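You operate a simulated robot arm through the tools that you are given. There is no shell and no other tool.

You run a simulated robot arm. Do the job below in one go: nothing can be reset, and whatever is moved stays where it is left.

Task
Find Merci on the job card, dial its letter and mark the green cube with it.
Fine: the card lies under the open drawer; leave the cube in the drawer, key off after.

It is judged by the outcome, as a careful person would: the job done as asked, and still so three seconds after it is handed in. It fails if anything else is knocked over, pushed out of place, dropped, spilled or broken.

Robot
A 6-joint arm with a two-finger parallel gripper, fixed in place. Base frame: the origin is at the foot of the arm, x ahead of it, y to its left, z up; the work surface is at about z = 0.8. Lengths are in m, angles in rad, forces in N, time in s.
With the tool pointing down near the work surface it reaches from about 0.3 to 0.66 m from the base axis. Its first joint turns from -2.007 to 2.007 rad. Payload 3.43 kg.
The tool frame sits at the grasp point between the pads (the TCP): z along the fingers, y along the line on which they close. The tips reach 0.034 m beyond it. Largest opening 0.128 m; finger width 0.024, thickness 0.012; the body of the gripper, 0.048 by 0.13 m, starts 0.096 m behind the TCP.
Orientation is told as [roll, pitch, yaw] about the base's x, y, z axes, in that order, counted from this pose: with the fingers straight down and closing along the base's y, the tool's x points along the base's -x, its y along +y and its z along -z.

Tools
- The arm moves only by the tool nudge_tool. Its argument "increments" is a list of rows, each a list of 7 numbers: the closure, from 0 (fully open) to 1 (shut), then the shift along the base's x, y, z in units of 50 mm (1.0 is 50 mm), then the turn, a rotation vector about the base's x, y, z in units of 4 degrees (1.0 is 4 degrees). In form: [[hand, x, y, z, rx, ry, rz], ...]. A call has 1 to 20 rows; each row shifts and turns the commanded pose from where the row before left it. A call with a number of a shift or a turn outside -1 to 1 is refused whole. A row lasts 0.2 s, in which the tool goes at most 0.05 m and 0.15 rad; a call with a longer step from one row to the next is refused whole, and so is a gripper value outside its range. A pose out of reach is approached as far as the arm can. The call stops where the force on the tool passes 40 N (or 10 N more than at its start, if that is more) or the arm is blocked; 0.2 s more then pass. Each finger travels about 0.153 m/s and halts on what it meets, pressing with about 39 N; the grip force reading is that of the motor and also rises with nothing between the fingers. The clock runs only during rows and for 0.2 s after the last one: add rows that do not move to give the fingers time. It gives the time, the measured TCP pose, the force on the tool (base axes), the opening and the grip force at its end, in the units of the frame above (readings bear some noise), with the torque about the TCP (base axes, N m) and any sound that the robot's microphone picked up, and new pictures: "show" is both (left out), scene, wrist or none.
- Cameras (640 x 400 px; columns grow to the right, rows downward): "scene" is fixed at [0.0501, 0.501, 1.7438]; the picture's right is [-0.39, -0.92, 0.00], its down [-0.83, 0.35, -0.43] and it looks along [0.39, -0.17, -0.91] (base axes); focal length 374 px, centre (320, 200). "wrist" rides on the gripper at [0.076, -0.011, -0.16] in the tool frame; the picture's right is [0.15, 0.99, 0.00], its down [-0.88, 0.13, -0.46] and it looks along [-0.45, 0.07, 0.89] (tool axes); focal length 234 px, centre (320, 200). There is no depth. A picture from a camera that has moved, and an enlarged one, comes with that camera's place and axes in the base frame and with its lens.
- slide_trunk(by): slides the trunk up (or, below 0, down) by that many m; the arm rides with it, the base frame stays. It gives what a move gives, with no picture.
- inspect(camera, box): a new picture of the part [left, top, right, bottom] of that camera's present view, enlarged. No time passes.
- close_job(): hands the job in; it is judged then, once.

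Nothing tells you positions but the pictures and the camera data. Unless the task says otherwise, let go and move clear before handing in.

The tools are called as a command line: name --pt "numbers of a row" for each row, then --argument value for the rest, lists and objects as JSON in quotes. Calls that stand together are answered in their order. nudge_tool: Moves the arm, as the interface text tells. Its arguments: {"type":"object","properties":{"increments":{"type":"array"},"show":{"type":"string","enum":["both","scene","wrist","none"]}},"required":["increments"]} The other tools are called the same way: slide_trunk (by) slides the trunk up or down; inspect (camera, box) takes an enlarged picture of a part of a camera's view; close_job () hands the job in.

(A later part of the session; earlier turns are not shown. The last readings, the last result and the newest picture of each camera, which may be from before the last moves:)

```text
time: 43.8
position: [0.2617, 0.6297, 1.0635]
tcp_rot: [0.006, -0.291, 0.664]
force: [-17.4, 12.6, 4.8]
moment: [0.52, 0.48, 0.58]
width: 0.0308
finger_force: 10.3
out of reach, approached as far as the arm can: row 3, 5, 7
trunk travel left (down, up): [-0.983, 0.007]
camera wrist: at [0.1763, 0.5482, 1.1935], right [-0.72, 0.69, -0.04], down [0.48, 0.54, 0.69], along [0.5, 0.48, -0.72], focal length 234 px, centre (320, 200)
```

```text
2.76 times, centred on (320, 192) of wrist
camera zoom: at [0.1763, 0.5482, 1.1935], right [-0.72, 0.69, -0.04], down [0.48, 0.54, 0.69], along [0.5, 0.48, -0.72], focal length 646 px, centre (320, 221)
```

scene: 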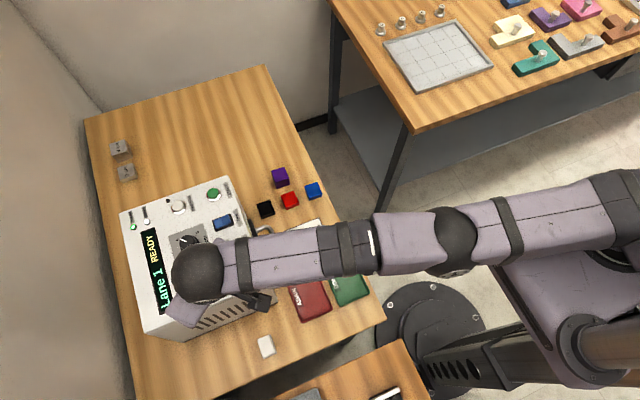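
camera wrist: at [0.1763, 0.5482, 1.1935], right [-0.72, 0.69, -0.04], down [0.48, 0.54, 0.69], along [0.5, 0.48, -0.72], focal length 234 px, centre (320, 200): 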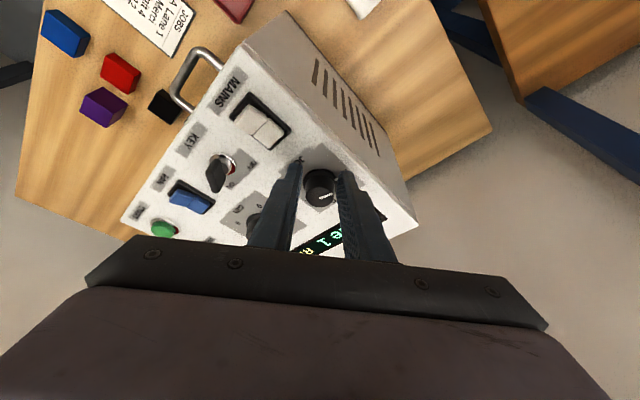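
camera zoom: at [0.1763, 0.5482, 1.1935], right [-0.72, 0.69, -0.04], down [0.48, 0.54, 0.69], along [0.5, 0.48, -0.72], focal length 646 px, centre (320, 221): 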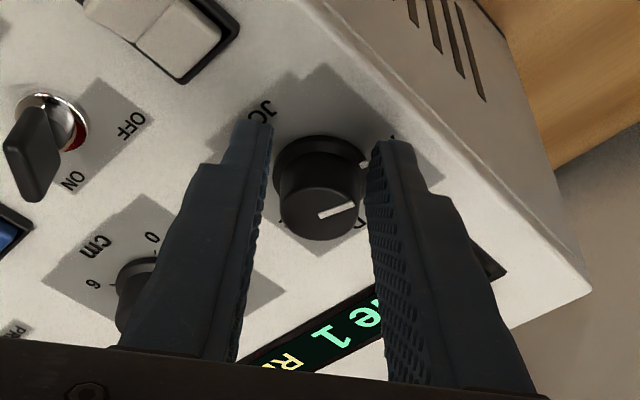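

The arm ran out of reach when the tilt swung round, and the fingers slipped on the knob without turning it. I'll open, rise, and redo it by twisting about the tool's own axis, which needs no extra reach.

nudge_tool --pt "0.7 0 0 0 0 0 0" --pt "0.5 0 0 0 0 0 0" --pt "0.45 0 0 0 0 0 0" --pt "0.45 0 0 0.3 0 0 0" --pt "0.45 0 0 0.5 0 0 0"

inspect --camera "wrist" --box '[240, 120, 400, 265]'

```text
time: 45.0
position: [0.2685, 0.6289, 1.1046]
tcp_rot: [0.007, -0.295, 0.661]
force: [0.4, 0.8, -0.9]
moment: [0.02, 0.02, 0.01]
width: 0.0704
finger_force: 0.1
trunk travel left (down, up): [-0.983, 0.007]
camera wrist: at [0.182, 0.5465, 1.2339], right [-0.72, 0.69, -0.04], down [0.48, 0.54, 0.69], along [0.5, 0.48, -0.72], focal length 234 px, centre (320, 200)
```

scene: 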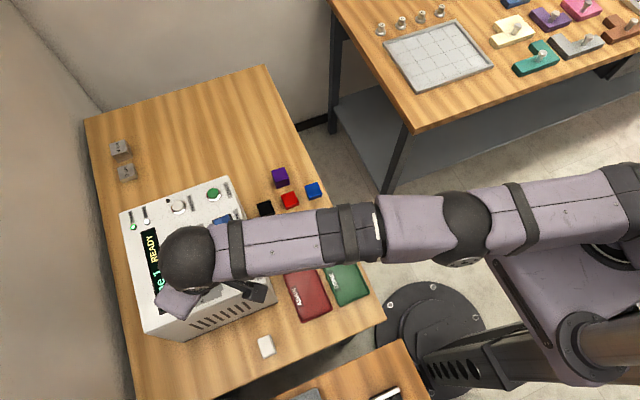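
wrist: 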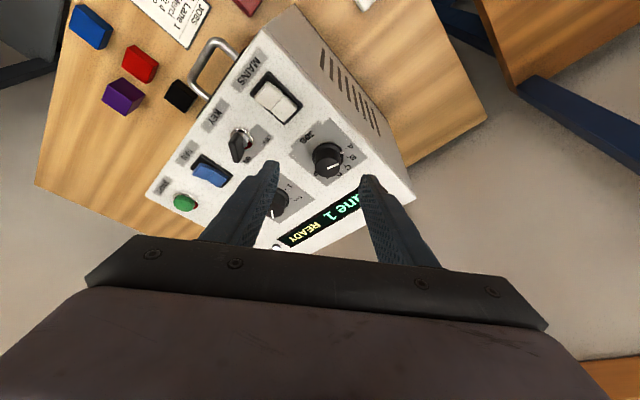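

```text
2.76 times, centred on (320, 192) of wrist
camera zoom: at [0.182, 0.5465, 1.2339], right [-0.72, 0.69, -0.04], down [0.48, 0.54, 0.69], along [0.5, 0.48, -0.72], focal length 646 px, centre (320, 221)
```

zoom: 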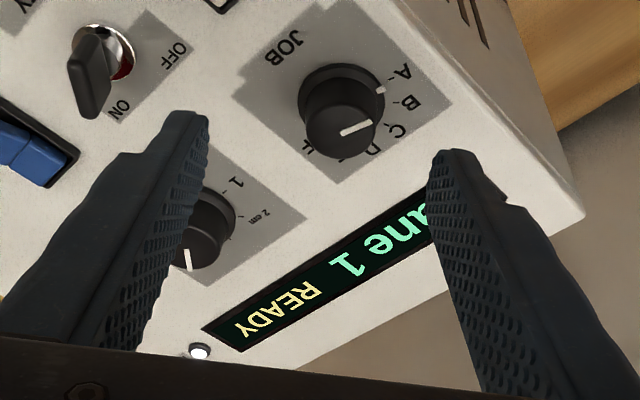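

Knob still at A, and nothing else moved. I'll return to the radial tilt, then pre-twist 16° counter-clockwise about the tool axis above the knob.

nudge_tool --pt "0.5 0 0 0 0 0 1" --pt "0.5 0 0 0 0 0 1" --pt "0.5 0 0 0 0 0 1" --pt "0.5 0 0 0 0 0 1" --pt "0.5 0 0 0 0 0 1" --pt "0.5 0 0 0 0 0 1" --pt "0.5 0.06 0.1 0 0 0 1" --pt "0.5 0.06 0.1 0 -0.108 -0.251 0.896" --pt "0.5 0 0 0 -0.108 -0.251 0.896" --pt "0.5 0 0 0 -0.108 -0.251 0.896" --pt "0.5 0 0 0 -0.108 -0.251 0.896" --pt "0.5 0 0 0 0 0 0"

inspect --camera "wrist" --box '[240, 120, 400, 265]'

```text
time: 47.6
position: [0.275, 0.6388, 1.1049]
tcp_rot: [-0.073, -0.288, 1.423]
force: [-0.1, 0.5, -0.8]
moment: [-0.03, -0.01, -0.01]
width: 0.0644
finger_force: 0.2
out of reach, approached as far as the arm can: row 3, 5, 8
trunk travel left (down, up): [-0.983, 0.007]
camera wrist: at [0.2569, 0.5223, 1.235], right [-0.99, 0.03, -0.11], down [-0.06, 0.74, 0.68], along [0.1, 0.68, -0.73], focal length 234 px, centre (320, 200)
```

scene: 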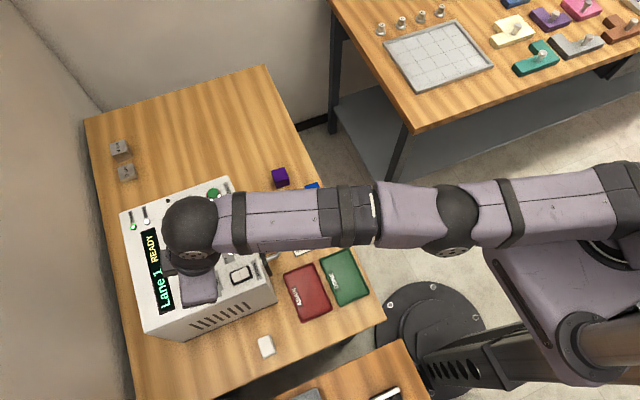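
wrist: 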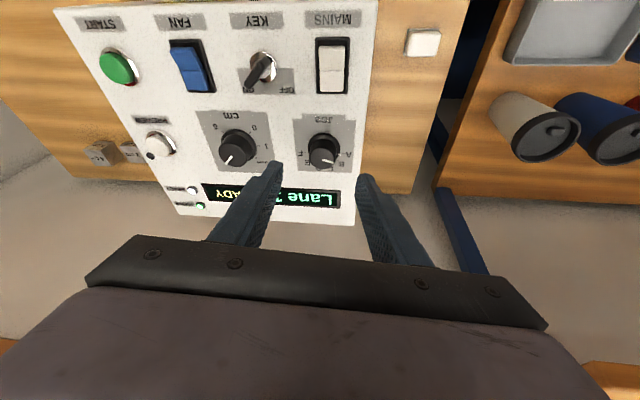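

```text
2.76 times, centred on (320, 192) of wrist
camera zoom: at [0.2569, 0.5223, 1.235], right [-0.99, 0.03, -0.11], down [-0.06, 0.74, 0.68], along [0.1, 0.68, -0.73], focal length 646 px, centre (320, 221)
```

zoom: 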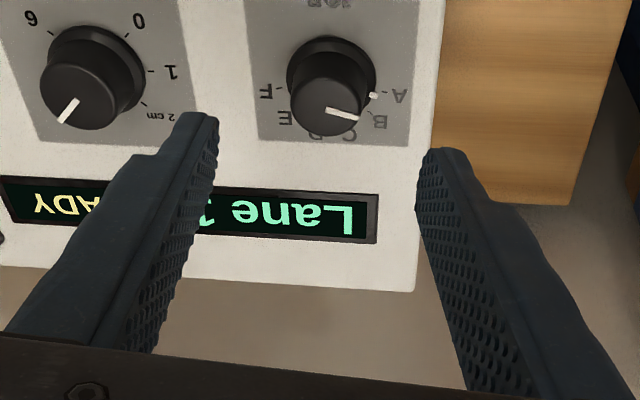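

Centred again. Down and grip.

nudge_tool --pt "0.5 0 0 -0.3 0 0 0" --pt "0.5 0 0 -0.3 0 0 0" --pt "0.5 0 0 -0.25 0 0 0" --pt "0.5 0 0 0 0 0 0" --pt "0.7 0 0 0 0 0 0" --pt "0.85 0 0 0 0 0 0" --pt "0.85 0 0 0 0 0 0"

inspect --camera "wrist" --box '[240, 120, 400, 265]'

```text
time: 49.2
position: [0.2757, 0.6376, 1.0615]
tcp_rot: [-0.075, -0.286, 1.423]
force: [-0.7, -0.8, -0.2]
moment: [0.16, -0.09, -0.01]
width: 0.0302
finger_force: 44.9
trunk travel left (down, up): [-0.983, 0.007]
camera wrist: at [0.2579, 0.5223, 1.1924], right [-0.99, 0.03, -0.11], down [-0.05, 0.74, 0.67], along [0.1, 0.68, -0.73], focal length 234 px, centre (320, 200)
```

scene: 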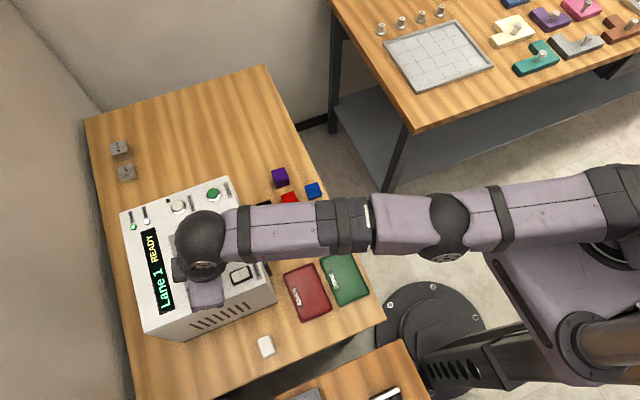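
wrist: 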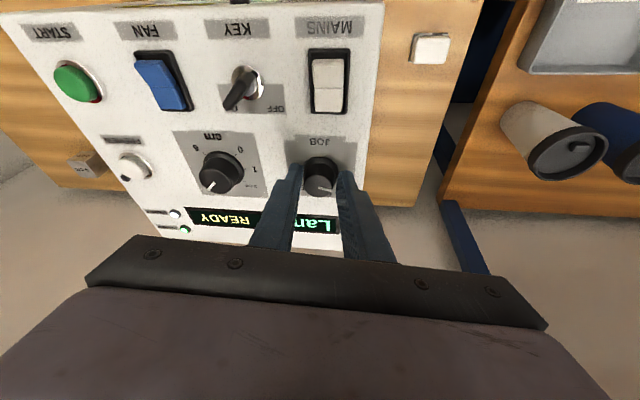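

```text
2.76 times, centred on (320, 192) of wrist
camera zoom: at [0.2579, 0.5223, 1.1924], right [-0.99, 0.03, -0.11], down [-0.05, 0.74, 0.67], along [0.1, 0.68, -0.73], focal length 646 px, centre (320, 221)
```

zoom: 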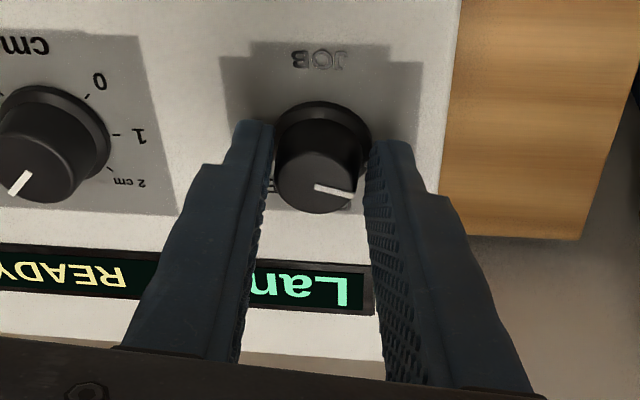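

Gripped. Twisting clockwise about the tool axis.

nudge_tool --pt "0.85 0 0 0 0.108 0.251 -0.896" --pt "0.85 0 0 0 0.108 0.251 -0.896" --pt "0.85 0 0 0 0.108 0.251 -0.896" --pt "0.85 0 0 0 0.108 0.251 -0.896" --pt "0.85 0 0 0 0.108 0.251 -0.896" --pt "0.85 0 0 0 0.108 0.251 -0.896"

inspect --camera "wrist" --box '[240, 120, 400, 265]'

inspect --camera "scene" --box '[110, 210, 250, 320]'

```text
time: 50.6
position: [0.2762, 0.6375, 1.0637]
tcp_rot: [0.046, -0.291, 1.014]
force: [0.8, 1.2, 5.8]
moment: [0.51, -0.71, -0.01]
width: 0.0291
finger_force: 45.2
trunk travel left (down, up): [-0.983, 0.007]
camera wrist: at [0.2286, 0.5282, 1.1922], right [-0.92, 0.39, 0.0], down [0.28, 0.66, 0.7], along [0.27, 0.64, -0.72], focal length 234 px, centre (320, 200)
```

scene: 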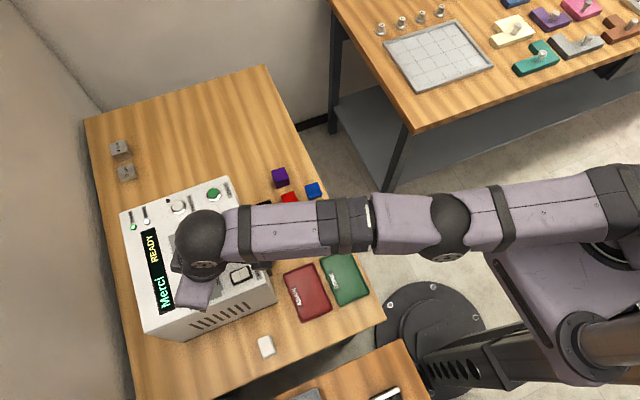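
wrist: 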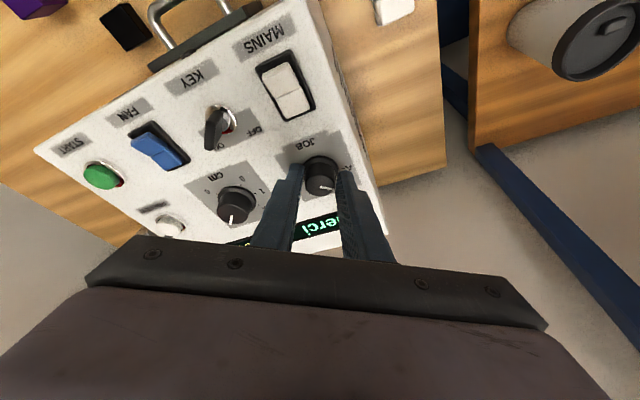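

```text
2.76 times, centred on (320, 192) of wrist
camera zoom: at [0.2286, 0.5282, 1.1922], right [-0.92, 0.39, 0.0], down [0.28, 0.66, 0.7], along [0.27, 0.64, -0.72], focal length 646 px, centre (320, 221)
```

zoom: 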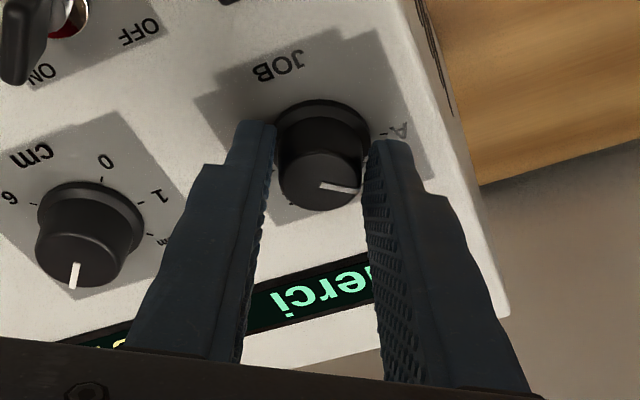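

```text
3.64 times, centred on (180, 265) of scene
camera zoom: at [0.0501, 0.501, 1.7438], right [-0.39, -0.92, 0.0], down [-0.83, 0.35, -0.43], along [0.39, -0.17, -0.91], focal length 1360 px, centre (829, -36)
```

zoom: 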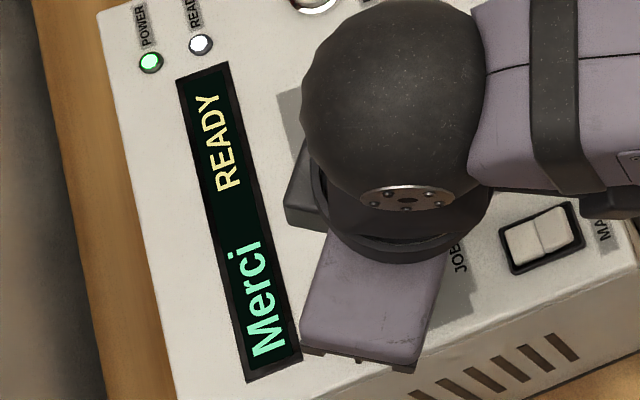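

The display reads "Merci  READY". I'll turn the last few degrees to sit squarely on B, then release and rise.

nudge_tool --pt "0.85 0 0 0 0.108 0.251 -0.896" --pt "0.85 0 0 0 0.1 0.23 -0.82" --pt "0.85 0 0 0 0 0 0" --pt "0.7 0 0 0 0 0 0" --pt "0.5 0 0 0 0 0 0" --pt "0.5 0 0 0 0 0 0" --pt "0.5 0 0 0.4 0 0 0" --pt "0.5 0 0 0.5 0 0 0"

inspect --camera "wrist" --box '[240, 100, 400, 245]'

inspect --camera "scene" --box '[110, 210, 250, 320]'

```text
time: 52.4
position: [0.2752, 0.6401, 1.1072]
tcp_rot: [0.08, -0.284, 0.883]
force: [-0.1, 0.2, 0.2]
moment: [-0.01, -0.04, 0.0]
width: 0.0639
finger_force: 0.0
trunk travel left (down, up): [-0.983, 0.007]
camera wrist: at [0.2204, 0.5336, 1.2366], right [-0.87, 0.5, 0.04], down [0.38, 0.61, 0.69], along [0.32, 0.61, -0.72], focal length 234 px, centre (320, 200)
```

scene: 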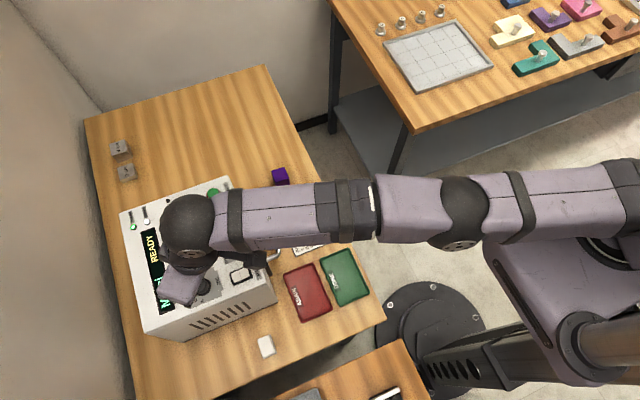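
wrist: 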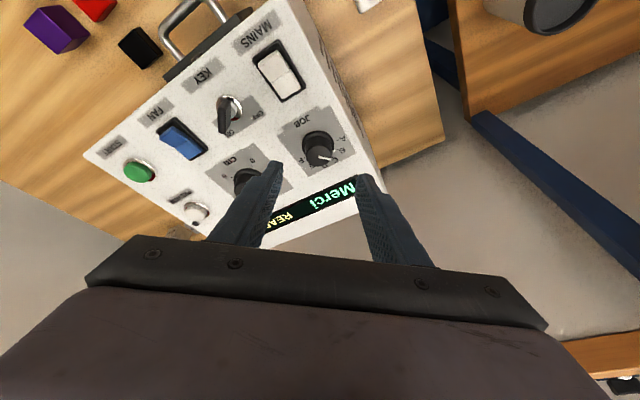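

```text
2.76 times, centred on (320, 172) of wrist
camera zoom: at [0.2204, 0.5336, 1.2366], right [-0.87, 0.5, 0.04], down [0.38, 0.61, 0.69], along [0.32, 0.61, -0.72], focal length 646 px, centre (320, 276)
```

zoom: 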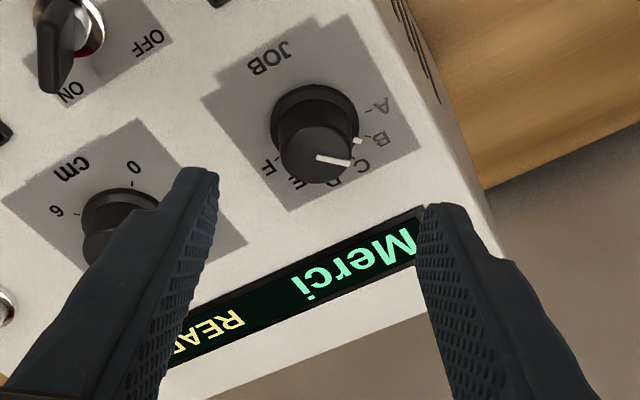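

```text
3.64 times, centred on (180, 265) of scene
camera zoom: at [0.0501, 0.501, 1.7438], right [-0.39, -0.92, 0.0], down [-0.83, 0.35, -0.43], along [0.39, -0.17, -0.91], focal length 1360 px, centre (829, -36)
```

zoom: 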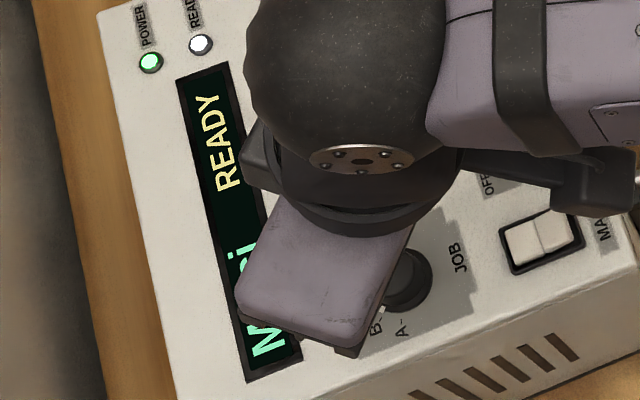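

JOB sits on B. Now I'll compare the MAINS and FAN rockers and the cm dial and key closely.

inspect --camera "wrist" --box '[140, 100, 260, 200]'

inspect --camera "wrist" --box '[190, 20, 310, 130]'

```text
4.00 times, centred on (200, 150) of wrist
camera zoom: at [0.2204, 0.5336, 1.2366], right [-0.87, 0.5, 0.04], down [0.38, 0.61, 0.69], along [0.32, 0.61, -0.72], focal length 937 px, centre (800, 400)
```

zoom: 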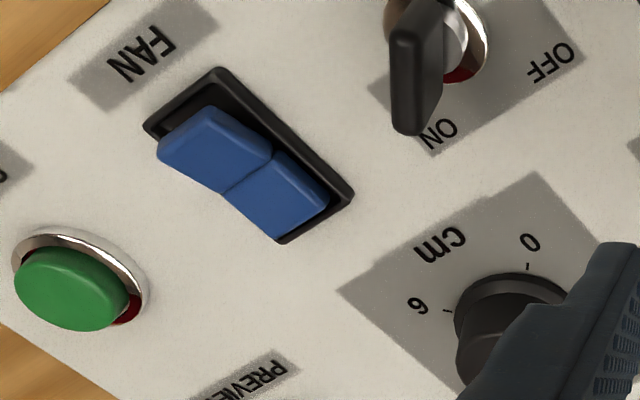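

```text
3.64 times, centred on (250, 75) of wrist
camera zoom: at [0.2204, 0.5336, 1.2366], right [-0.87, 0.5, 0.04], down [0.38, 0.61, 0.69], along [0.32, 0.61, -0.72], focal length 852 px, centre (574, 654)
```

zoom: 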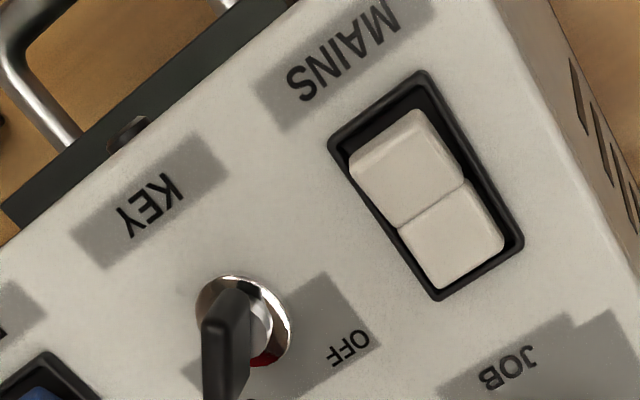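

MAINS and FAN are in the same (on) position, so the fan runs. Now START at about (0.459, 0.570): I'll close the fingers and come above it with more outward tilt.

nudge_tool --pt "0.8 0 0 0.2 0.404 -0.651 -0.134" --pt "1 0.6 -0.25 0 0.404 -0.651 -0.134" --pt "1 0.7 -0.3 0 0.404 -0.651 -0.134" --pt "1 0.7 -0.3 0 0.404 -0.651 -0.134" --pt "1 0.7 -0.3 0 0 0 0" --pt "1 0.72 -0.27 -0.1 0 0 0" --pt "1 0.2 -0.06 -0.1 0 0 0" --pt "1 0 0 0 0 0 0"

inspect --camera "wrist" --box '[240, 100, 400, 245]'

inspect --camera "scene" --box '[110, 160, 270, 320]'

```text
time: 54.2
position: [0.4676, 0.5915, 1.1103]
tcp_rot: [0.011, -0.488, 0.873]
force: [-0.2, -0.2, -0.2]
moment: [0.03, 0.0, 0.02]
width: 0.0005
finger_force: 32.7
out of reach, approached as far as the arm can: row 1, 2, 3, 4, 6, 7
trunk travel left (down, up): [-0.983, 0.007]
camera wrist: at [0.3862, 0.4757, 1.2142], right [-0.84, 0.53, -0.06], down [0.27, 0.51, 0.82], along [0.47, 0.67, -0.57], focal length 234 px, centre (320, 200)
```

scene: 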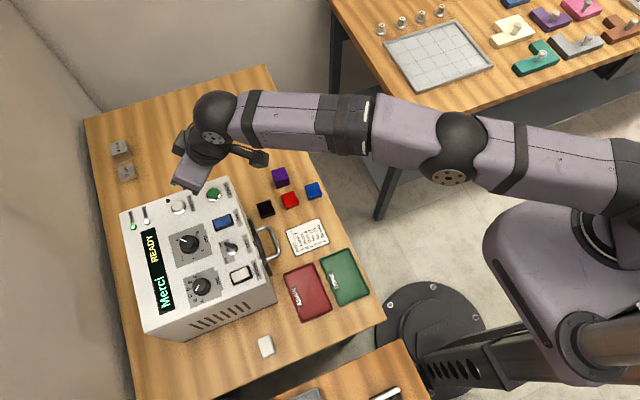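
wrist: 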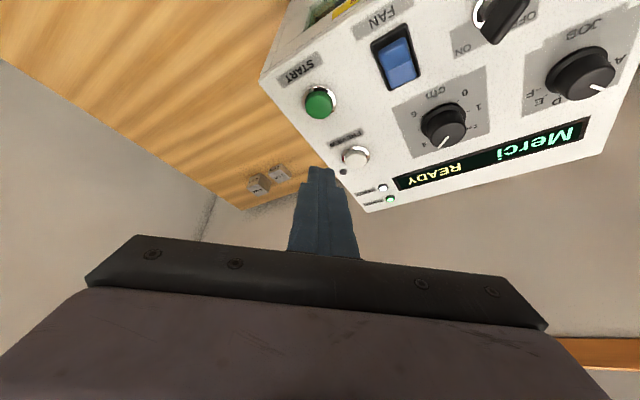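

```text
2.76 times, centred on (320, 172) of wrist
camera zoom: at [0.3862, 0.4757, 1.2142], right [-0.84, 0.53, -0.06], down [0.27, 0.51, 0.82], along [0.47, 0.67, -0.57], focal length 646 px, centre (320, 276)
```

zoom: 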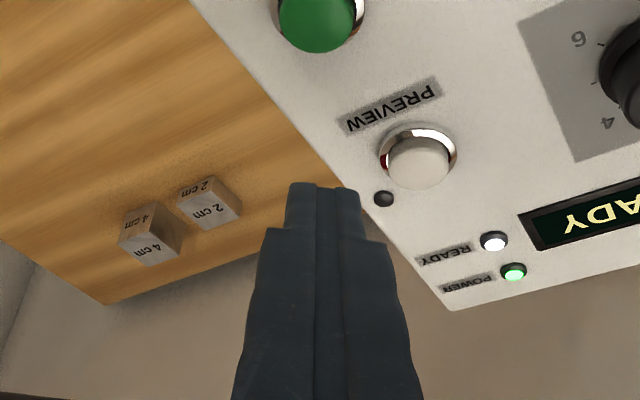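

```text
2.50 times, centred on (190, 240) of scene
camera zoom: at [0.0501, 0.501, 1.7438], right [-0.39, -0.92, 0.0], down [-0.83, 0.35, -0.43], along [0.39, -0.17, -0.91], focal length 935 px, centre (645, 100)
```

zoom: 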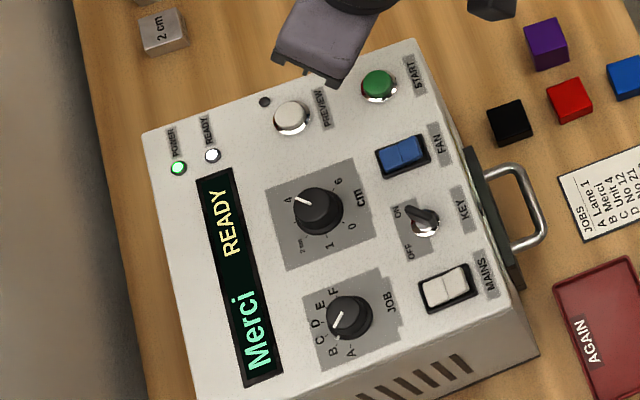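

The arm reaches here. START centre confirmed at (0.460, 0.570). I'll centre the fingertips' lower edge over it and lower to just above.

nudge_tool --pt "1 -0.11 -0.26 0 0 0 0" --pt "1 -0.11 -0.255 0 0 0 0" --pt "1 0 0 -0.3 0 0 0" --pt "1 0 0 -0.3 0 0 0" --pt "1 0 0 0 0 0 0"

inspect --camera "wrist" --box '[260, 110, 380, 220]'

inspect --camera "scene" --box '[150, 150, 270, 250]'

```text
time: 55.4
position: [0.4554, 0.5659, 1.0793]
tcp_rot: [0.008, -0.489, 0.872]
force: [0.3, 0.2, 0.1]
moment: [0.0, 0.03, 0.01]
width: 0.0
finger_force: 32.8
trunk travel left (down, up): [-0.983, 0.007]
camera wrist: at [0.3737, 0.4508, 1.1829], right [-0.84, 0.53, -0.06], down [0.27, 0.51, 0.82], along [0.47, 0.67, -0.57], focal length 234 px, centre (320, 200)
```

scene: 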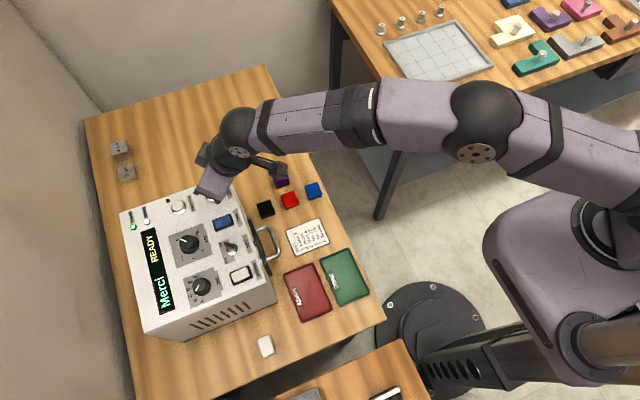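
wrist: 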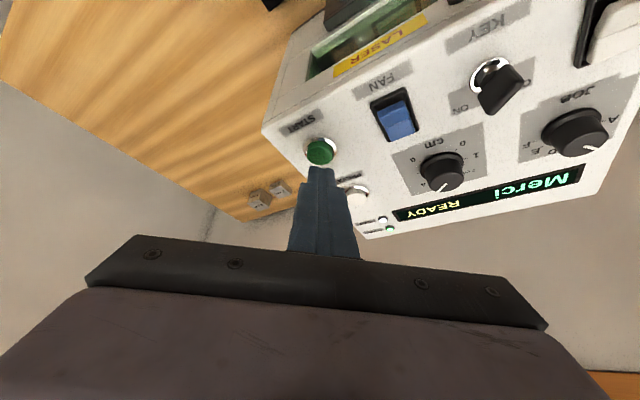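

```text
3.64 times, centred on (320, 165) of wrist
camera zoom: at [0.3737, 0.4508, 1.1829], right [-0.84, 0.53, -0.06], down [0.27, 0.51, 0.82], along [0.47, 0.67, -0.57], focal length 852 px, centre (320, 327)
```

zoom: 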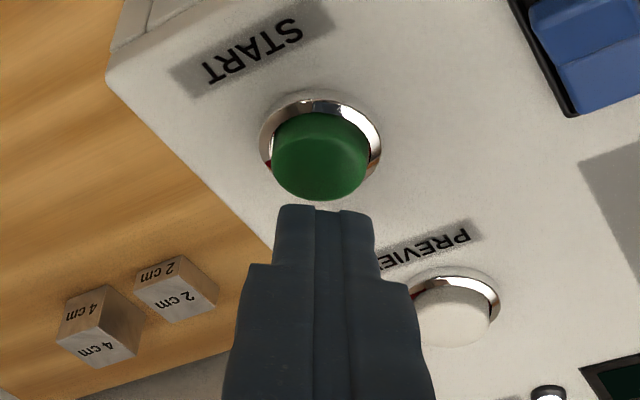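

```text
4.00 times, centred on (210, 200) of scene
camera zoom: at [0.0501, 0.501, 1.7438], right [-0.39, -0.92, 0.0], down [-0.83, 0.35, -0.43], along [0.39, -0.17, -0.91], focal length 1496 px, centre (760, 200)
```

zoom: 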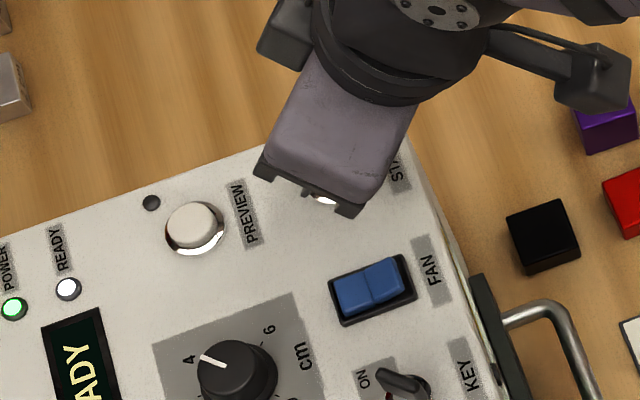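

The edge is right above the button. I'll press down in small steps.

nudge_tool --pt "1 0.01 0 -0.2 0 0 0" --pt "1 0 0 -0.06 0 0 0" --pt "1 0 0 -0.04 0 0 0" --show "scene"

inspect --camera "wrist" --box '[260, 110, 380, 220]'

```text
time: 56.2
position: [0.4553, 0.5694, 1.0646]
tcp_rot: [0.009, -0.489, 0.872]
force: [0.2, -0.5, 2.5]
moment: [0.0, -0.03, -0.03]
width: 0.0
finger_force: 32.8
trunk travel left (down, up): [-0.983, 0.007]
```

scene: 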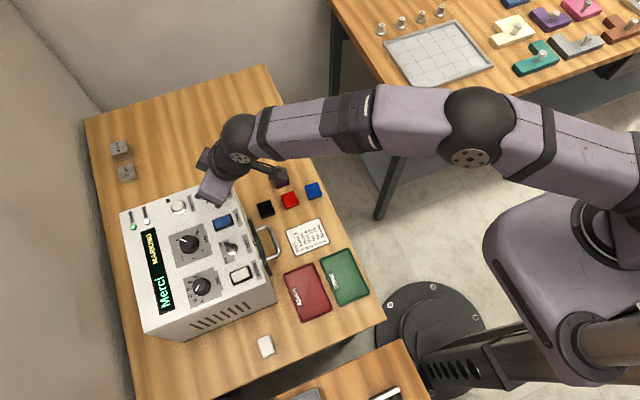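

```text
3.64 times, centred on (320, 165) of wrist
camera zoom: at [0.3734, 0.453, 1.1691], right [-0.84, 0.53, -0.06], down [0.27, 0.51, 0.82], along [0.47, 0.67, -0.57], focal length 852 px, centre (320, 327)
```

zoom: 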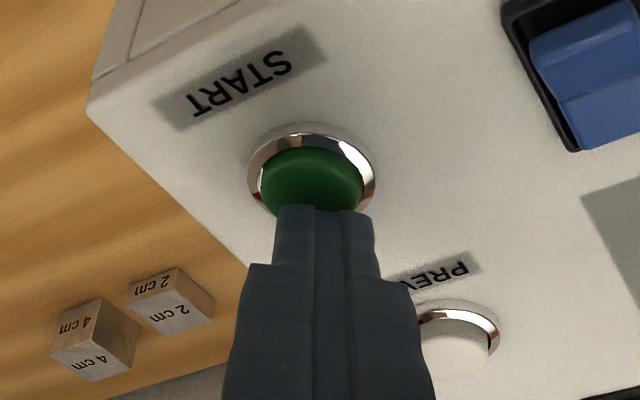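

The display shows MARKING. I'll lift straight off the button and wait.

nudge_tool --pt "1 0 0 0.3 0 0 0" --pt "1 0 0 0.5 0 0 0" --pt "1 0 0 0 0 0 0"

inspect --camera "scene" --box '[110, 190, 270, 320]'

```text
time: 57.0
position: [0.4541, 0.5708, 1.1047]
tcp_rot: [0.009, -0.488, 0.872]
force: [-0.6, 0.3, -0.1]
moment: [0.01, 0.0, 0.01]
width: 0.0
finger_force: 33.2
trunk travel left (down, up): [-0.983, 0.007]
camera wrist: at [0.3731, 0.4536, 1.208], right [-0.84, 0.53, -0.06], down [0.27, 0.51, 0.82], along [0.47, 0.67, -0.58], focal length 234 px, centre (320, 200)
```

scene: 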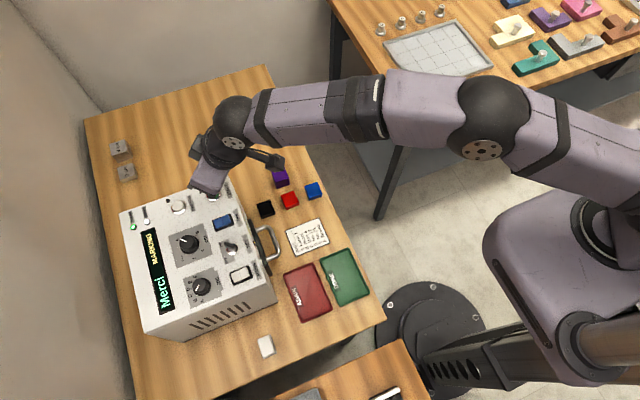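
wrist: 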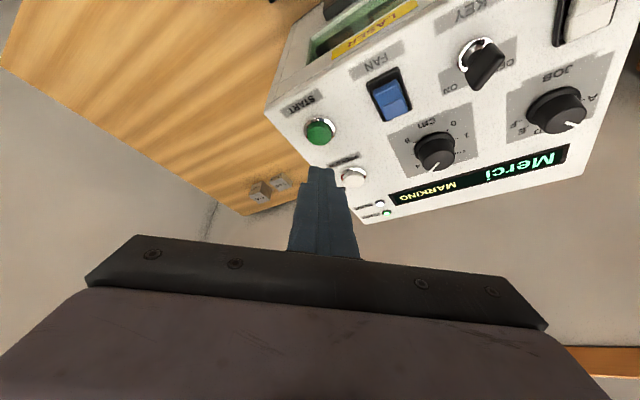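

```text
3.08 times, centred on (190, 255) of scene
camera zoom: at [0.0501, 0.501, 1.7438], right [-0.39, -0.92, 0.0], down [-0.83, 0.35, -0.43], along [0.39, -0.17, -0.91], focal length 1150 px, centre (720, 31)
```

zoom: 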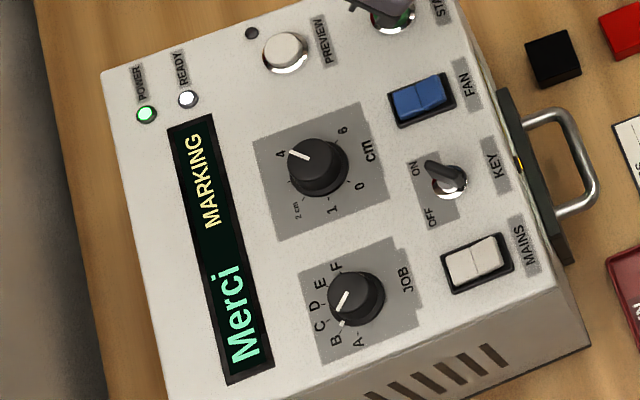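

Marking is running. While waiting I'll hover over the key (not touching it), with less tilt, to view it well.

nudge_tool --pt "0.8 -0.5 -0.04 0.1 -0.559 0.59 0.049" --pt "0.5 -0.53 -0.04 0.1 -0.559 0.59 0.049" --pt "0.5 -0.53 -0.04 0.1 -0.559 0.59 0.049" --pt "0.5 -0.53 -0.04 0 -0.559 0.59 0.049" --pt "0.5 -0.53 -0.04 0 -0.559 0.59 0.049" --pt "0.5 0 0 0 0 0 0"

inspect --camera "wrist" --box '[260, 110, 380, 220]'

inspect --camera "scene" --box '[110, 190, 270, 320]'

```text
time: 58.4
position: [0.3224, 0.5567, 1.118]
tcp_rot: [0.045, -0.206, 0.878]
force: [0.4, 0.1, 0.1]
moment: [0.01, 0.04, 0.02]
width: 0.0639
finger_force: 0.2
trunk travel left (down, up): [-0.983, 0.007]
camera wrist: at [0.2682, 0.4627, 1.2568], right [-0.86, 0.51, 0.01], down [0.41, 0.66, 0.63], along [0.32, 0.55, -0.78], focal length 234 px, centre (320, 200)
```

scene: 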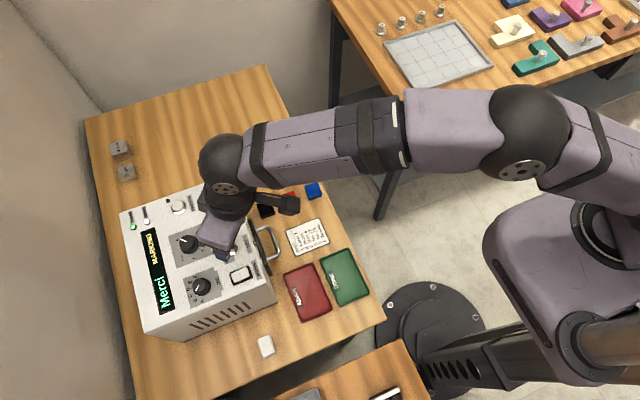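
wrist: 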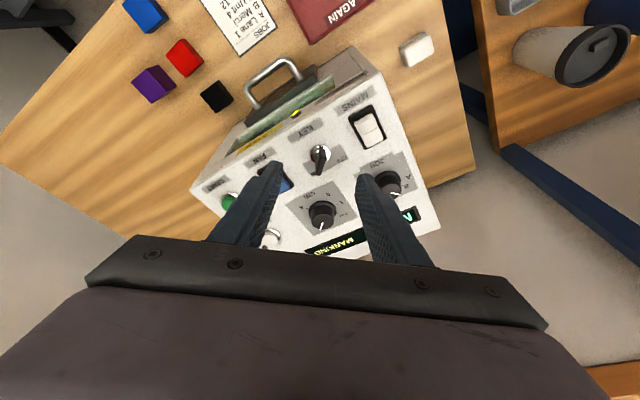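

```text
3.64 times, centred on (320, 165) of wrist
camera zoom: at [0.2682, 0.4627, 1.2568], right [-0.86, 0.51, 0.01], down [0.41, 0.66, 0.63], along [0.32, 0.55, -0.78], focal length 852 px, centre (320, 327)
```

zoom: 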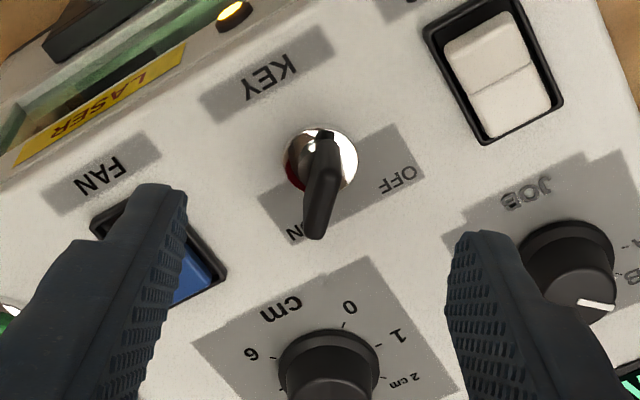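

```text
3.08 times, centred on (190, 255) of scene
camera zoom: at [0.0501, 0.501, 1.7438], right [-0.39, -0.92, 0.0], down [-0.83, 0.35, -0.43], along [0.39, -0.17, -0.91], focal length 1150 px, centre (720, 31)
```

zoom: 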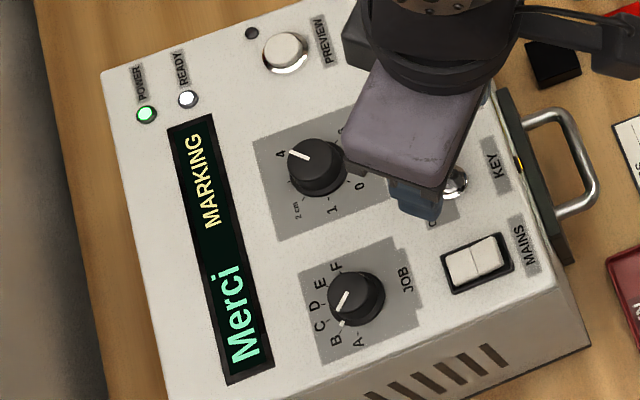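

I'll zoom in more on the key to understand its shape.

inspect --camera "wrist" --box '[300, 135, 350, 185]'

nudge_tool --pt "0.5 0 0 0 0 0 0" --pt "0.5 0 0 0 0 0 0" --pt "0.5 0 0 0 0 0 0" --pt "0.5 0 0 0 0 0 0" --pt "0.5 0 0 0 0 0 0" --pt "0.5 0 0 0 0 0 0" --pt "0.5 0 0 0 0 0 0" --pt "0.5 0 0 0 0 0 0" --pt "0.5 0 0 0 0 0 0" --pt "0.5 0 0 0 0 0 0" --show "scene"

inspect --camera "scene" --box '[110, 190, 270, 320]'

```text
8.00 times, centred on (325, 160) of wrist
camera zoom: at [0.2682, 0.4627, 1.2568], right [-0.86, 0.51, 0.01], down [0.41, 0.66, 0.63], along [0.32, 0.55, -0.78], focal length 1873 px, centre (280, 520)
```

zoom: 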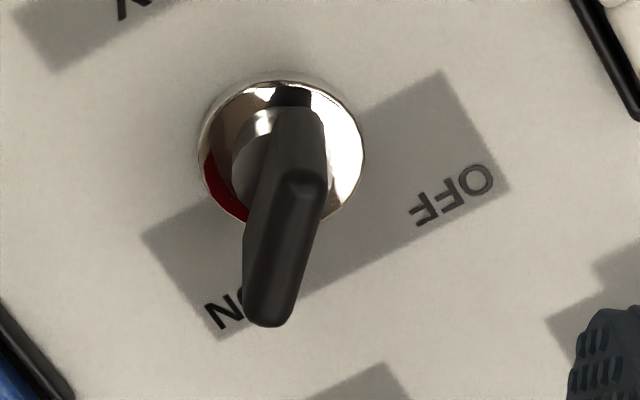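

```text
time: 60.6
position: [0.3218, 0.5557, 1.1182]
tcp_rot: [0.042, -0.208, 0.878]
force: [-0.4, 0.2, 0.2]
moment: [0.0, 0.01, -0.02]
width: 0.064
finger_force: 0.0
trunk travel left (down, up): [-0.983, 0.007]
```

scene: 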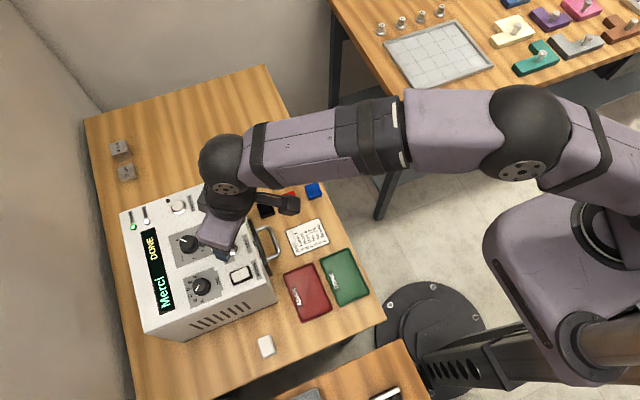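

```text
3.08 times, centred on (190, 255) of scene
camera zoom: at [0.0501, 0.501, 1.7438], right [-0.39, -0.92, 0.0], down [-0.83, 0.35, -0.43], along [0.39, -0.17, -0.91], focal length 1150 px, centre (720, 31)
```

zoom: 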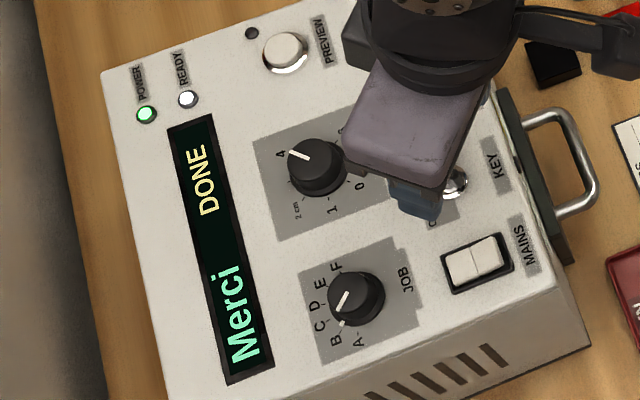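

The display shows DONE. The key is an upright slab about 20×7 mm centred at (0.3285, 0.570), top z ≈ 1.052, pointing at ON (azimuth 45°); OFF is 90° counter-clockwise. I'll align the hand to it with less tilt and hover just above.

nudge_tool --pt "0.6 0.05 0.12 -0.1 -0.65 0.375 -0.65" --pt "0.65 0.05 0.12 -0.1 -0.65 0.375 -0.65" --pt "0.65 0 0 -0.14 0 0 0" --pt "0.65 0 0 0 0 0 0"

inspect --camera "wrist" --box '[270, 130, 370, 230]'

```text
time: 61.6
position: [0.327, 0.5662, 1.1041]
tcp_rot: [0.019, -0.103, 0.791]
force: [0.4, -0.4, -0.7]
moment: [0.04, -0.02, -0.01]
width: 0.0445
finger_force: 0.1
out of reach, approached as far as the arm can: row 2, 3
trunk travel left (down, up): [-0.983, 0.007]
camera wrist: at [0.2724, 0.4914, 1.2541], right [-0.81, 0.59, 0.01], down [0.5, 0.67, 0.55], along [0.32, 0.44, -0.84], focal length 234 px, centre (320, 200)
```

scene: 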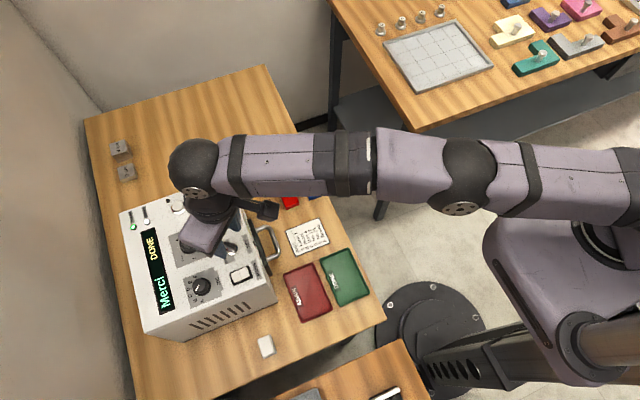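
wrist: 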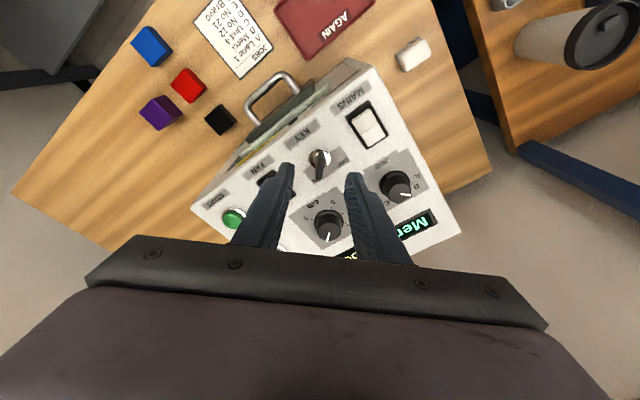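

```text
4.00 times, centred on (320, 180) of wrist
camera zoom: at [0.2724, 0.4914, 1.2541], right [-0.81, 0.59, 0.01], down [0.5, 0.67, 0.55], along [0.32, 0.44, -0.84], focal length 937 px, centre (320, 280)
```

zoom: 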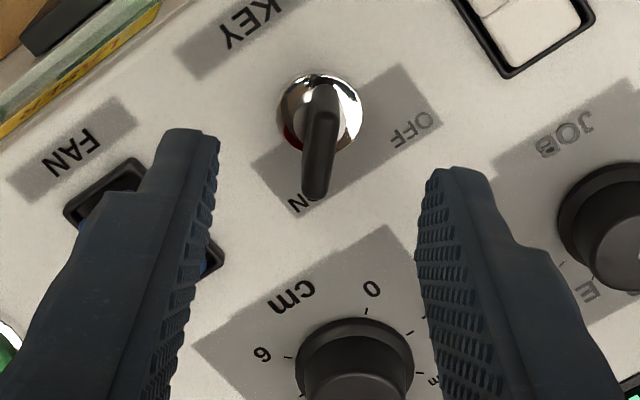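

Aligned over the key. I'll go down 34 mm and close on it.

nudge_tool --pt "0.65 0 0 -0.25 0 0 0" --pt "0.65 0 0 -0.25 0 0 0" --pt "0.65 0 0 -0.18 0 0 0" --pt "0.65 0 0 0 0 0 0"

inspect --camera "wrist" --box '[270, 130, 370, 230]'

```text
time: 62.6
position: [0.3291, 0.568, 1.0697]
tcp_rot: [0.021, -0.103, 0.79]
force: [-0.2, -0.5, -0.1]
moment: [-0.02, 0.01, 0.0]
width: 0.0449
finger_force: 0.0
trunk travel left (down, up): [-0.983, 0.007]
camera wrist: at [0.2736, 0.4926, 1.2192], right [-0.81, 0.59, 0.01], down [0.5, 0.67, 0.55], along [0.32, 0.44, -0.84], focal length 234 px, centre (320, 200)
```

scene: 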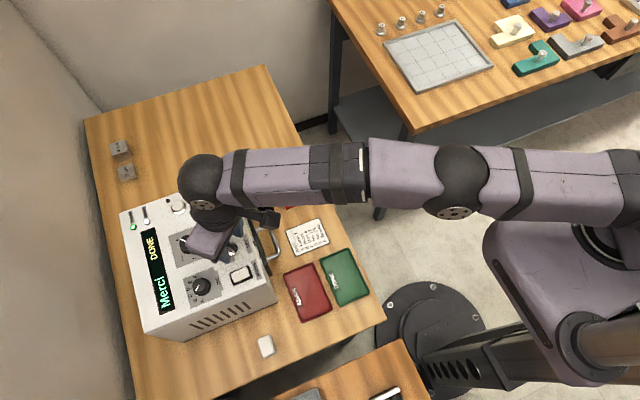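
wrist: 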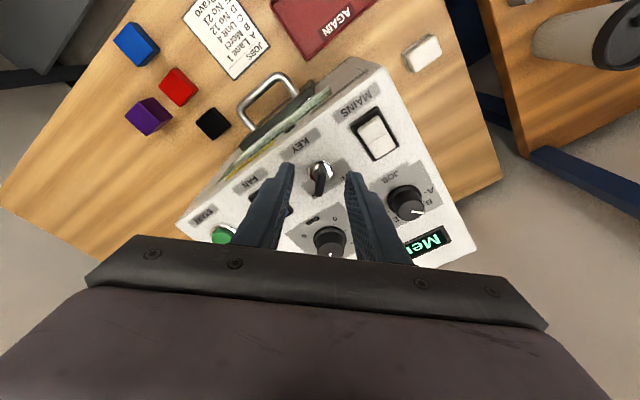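

```text
4.00 times, centred on (320, 180) of wrist
camera zoom: at [0.2736, 0.4926, 1.2192], right [-0.81, 0.59, 0.01], down [0.5, 0.67, 0.55], along [0.32, 0.44, -0.84], focal length 937 px, centre (320, 280)
```

zoom: 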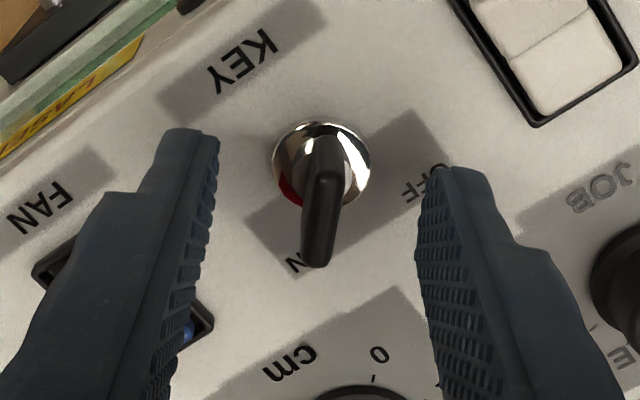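

The key is centred between the fingers. Closing.

nudge_tool --pt "0.8 0 0 0 0 0 0" --pt "0.9 0 0 0 0 0 0" --pt "0.97 0 0 0 0 0 0" --pt "0.97 0 0 0 0 0 0" --show "wrist"

inspect --camera "wrist" --box '[270, 130, 370, 230]'

```text
time: 63.6
position: [0.3273, 0.568, 1.0704]
tcp_rot: [0.021, -0.104, 0.792]
force: [-2.2, 1.4, 0.1]
moment: [-0.31, -0.44, 0.01]
width: 0.007
finger_force: 40.4
trunk travel left (down, up): [-0.983, 0.007]
camera wrist: at [0.2731, 0.4931, 1.2193], right [-0.81, 0.59, 0.01], down [0.5, 0.67, 0.55], along [0.32, 0.44, -0.84], focal length 234 px, centre (320, 200)
```

wrist: 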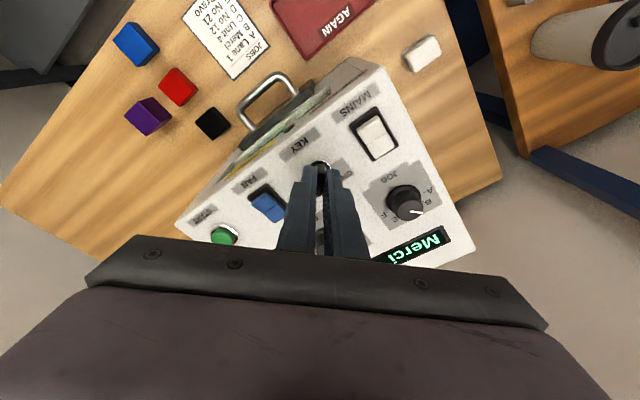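

```text
4.00 times, centred on (320, 180) of wrist
camera zoom: at [0.2731, 0.4931, 1.2193], right [-0.81, 0.59, 0.01], down [0.5, 0.67, 0.55], along [0.32, 0.44, -0.84], focal length 937 px, centre (320, 280)
```

zoom: 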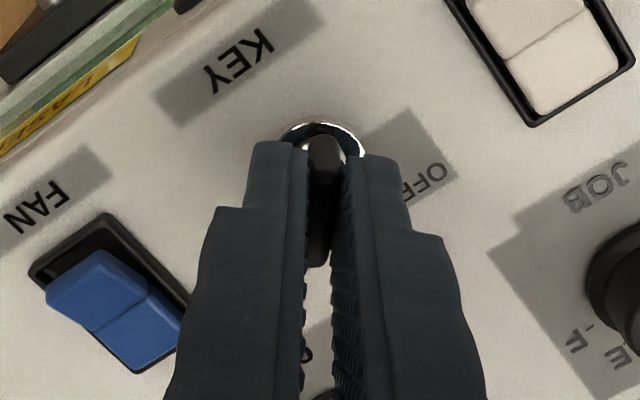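

The key is gripped (7 mm). I'll turn it counter-clockwise about the tool axis, first half.

nudge_tool --pt "0.97 0 0 0 -0.058 -0.089 0.99" --pt "0.97 0 0 0 -0.058 -0.089 0.99" --pt "0.97 0 0 0 -0.058 -0.089 0.99" --pt "0.97 0 0 0 -0.058 -0.089 0.99" --pt "0.97 0 0 0 -0.058 -0.089 0.99" --pt "0.97 0 0 0 -0.058 -0.089 0.99"

inspect --camera "wrist" --box '[270, 130, 370, 230]'

```text
time: 65.0
position: [0.3287, 0.5672, 1.0707]
tcp_rot: [-0.021, -0.105, 1.211]
force: [-0.6, 1.3, -4.8]
moment: [1.4, 0.14, 0.0]
width: 0.0075
finger_force: 41.1
trunk travel left (down, up): [-0.983, 0.007]
camera wrist: at [0.3026, 0.4794, 1.2197], right [-0.98, 0.21, -0.04], down [0.16, 0.83, 0.54], along [0.15, 0.52, -0.84], focal length 234 px, centre (320, 200)
```

scene: 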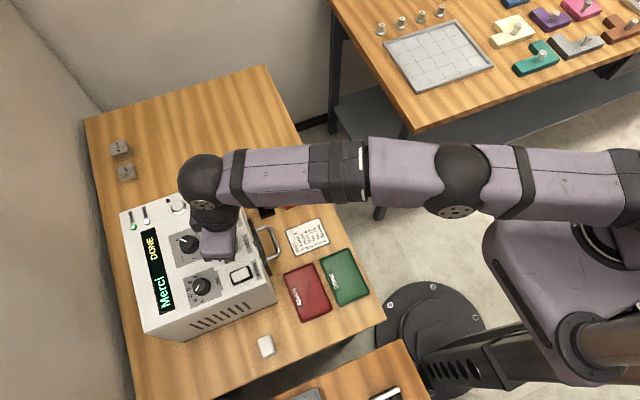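
wrist: 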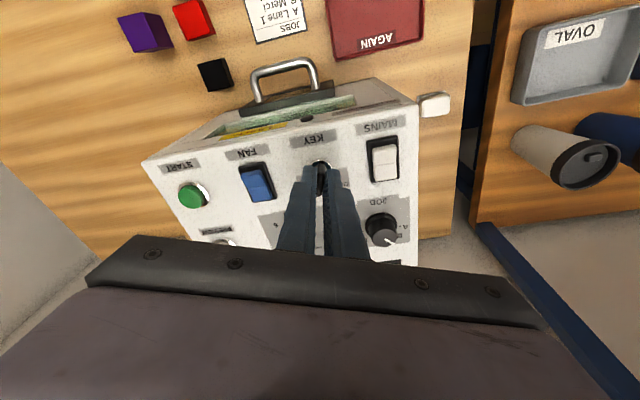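

```text
4.00 times, centred on (320, 180) of wrist
camera zoom: at [0.3026, 0.4794, 1.2197], right [-0.98, 0.21, -0.04], down [0.16, 0.83, 0.54], along [0.15, 0.52, -0.84], focal length 937 px, centre (320, 280)
```

zoom: 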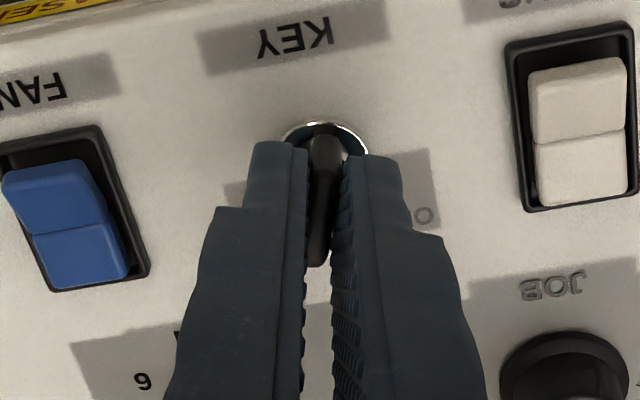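

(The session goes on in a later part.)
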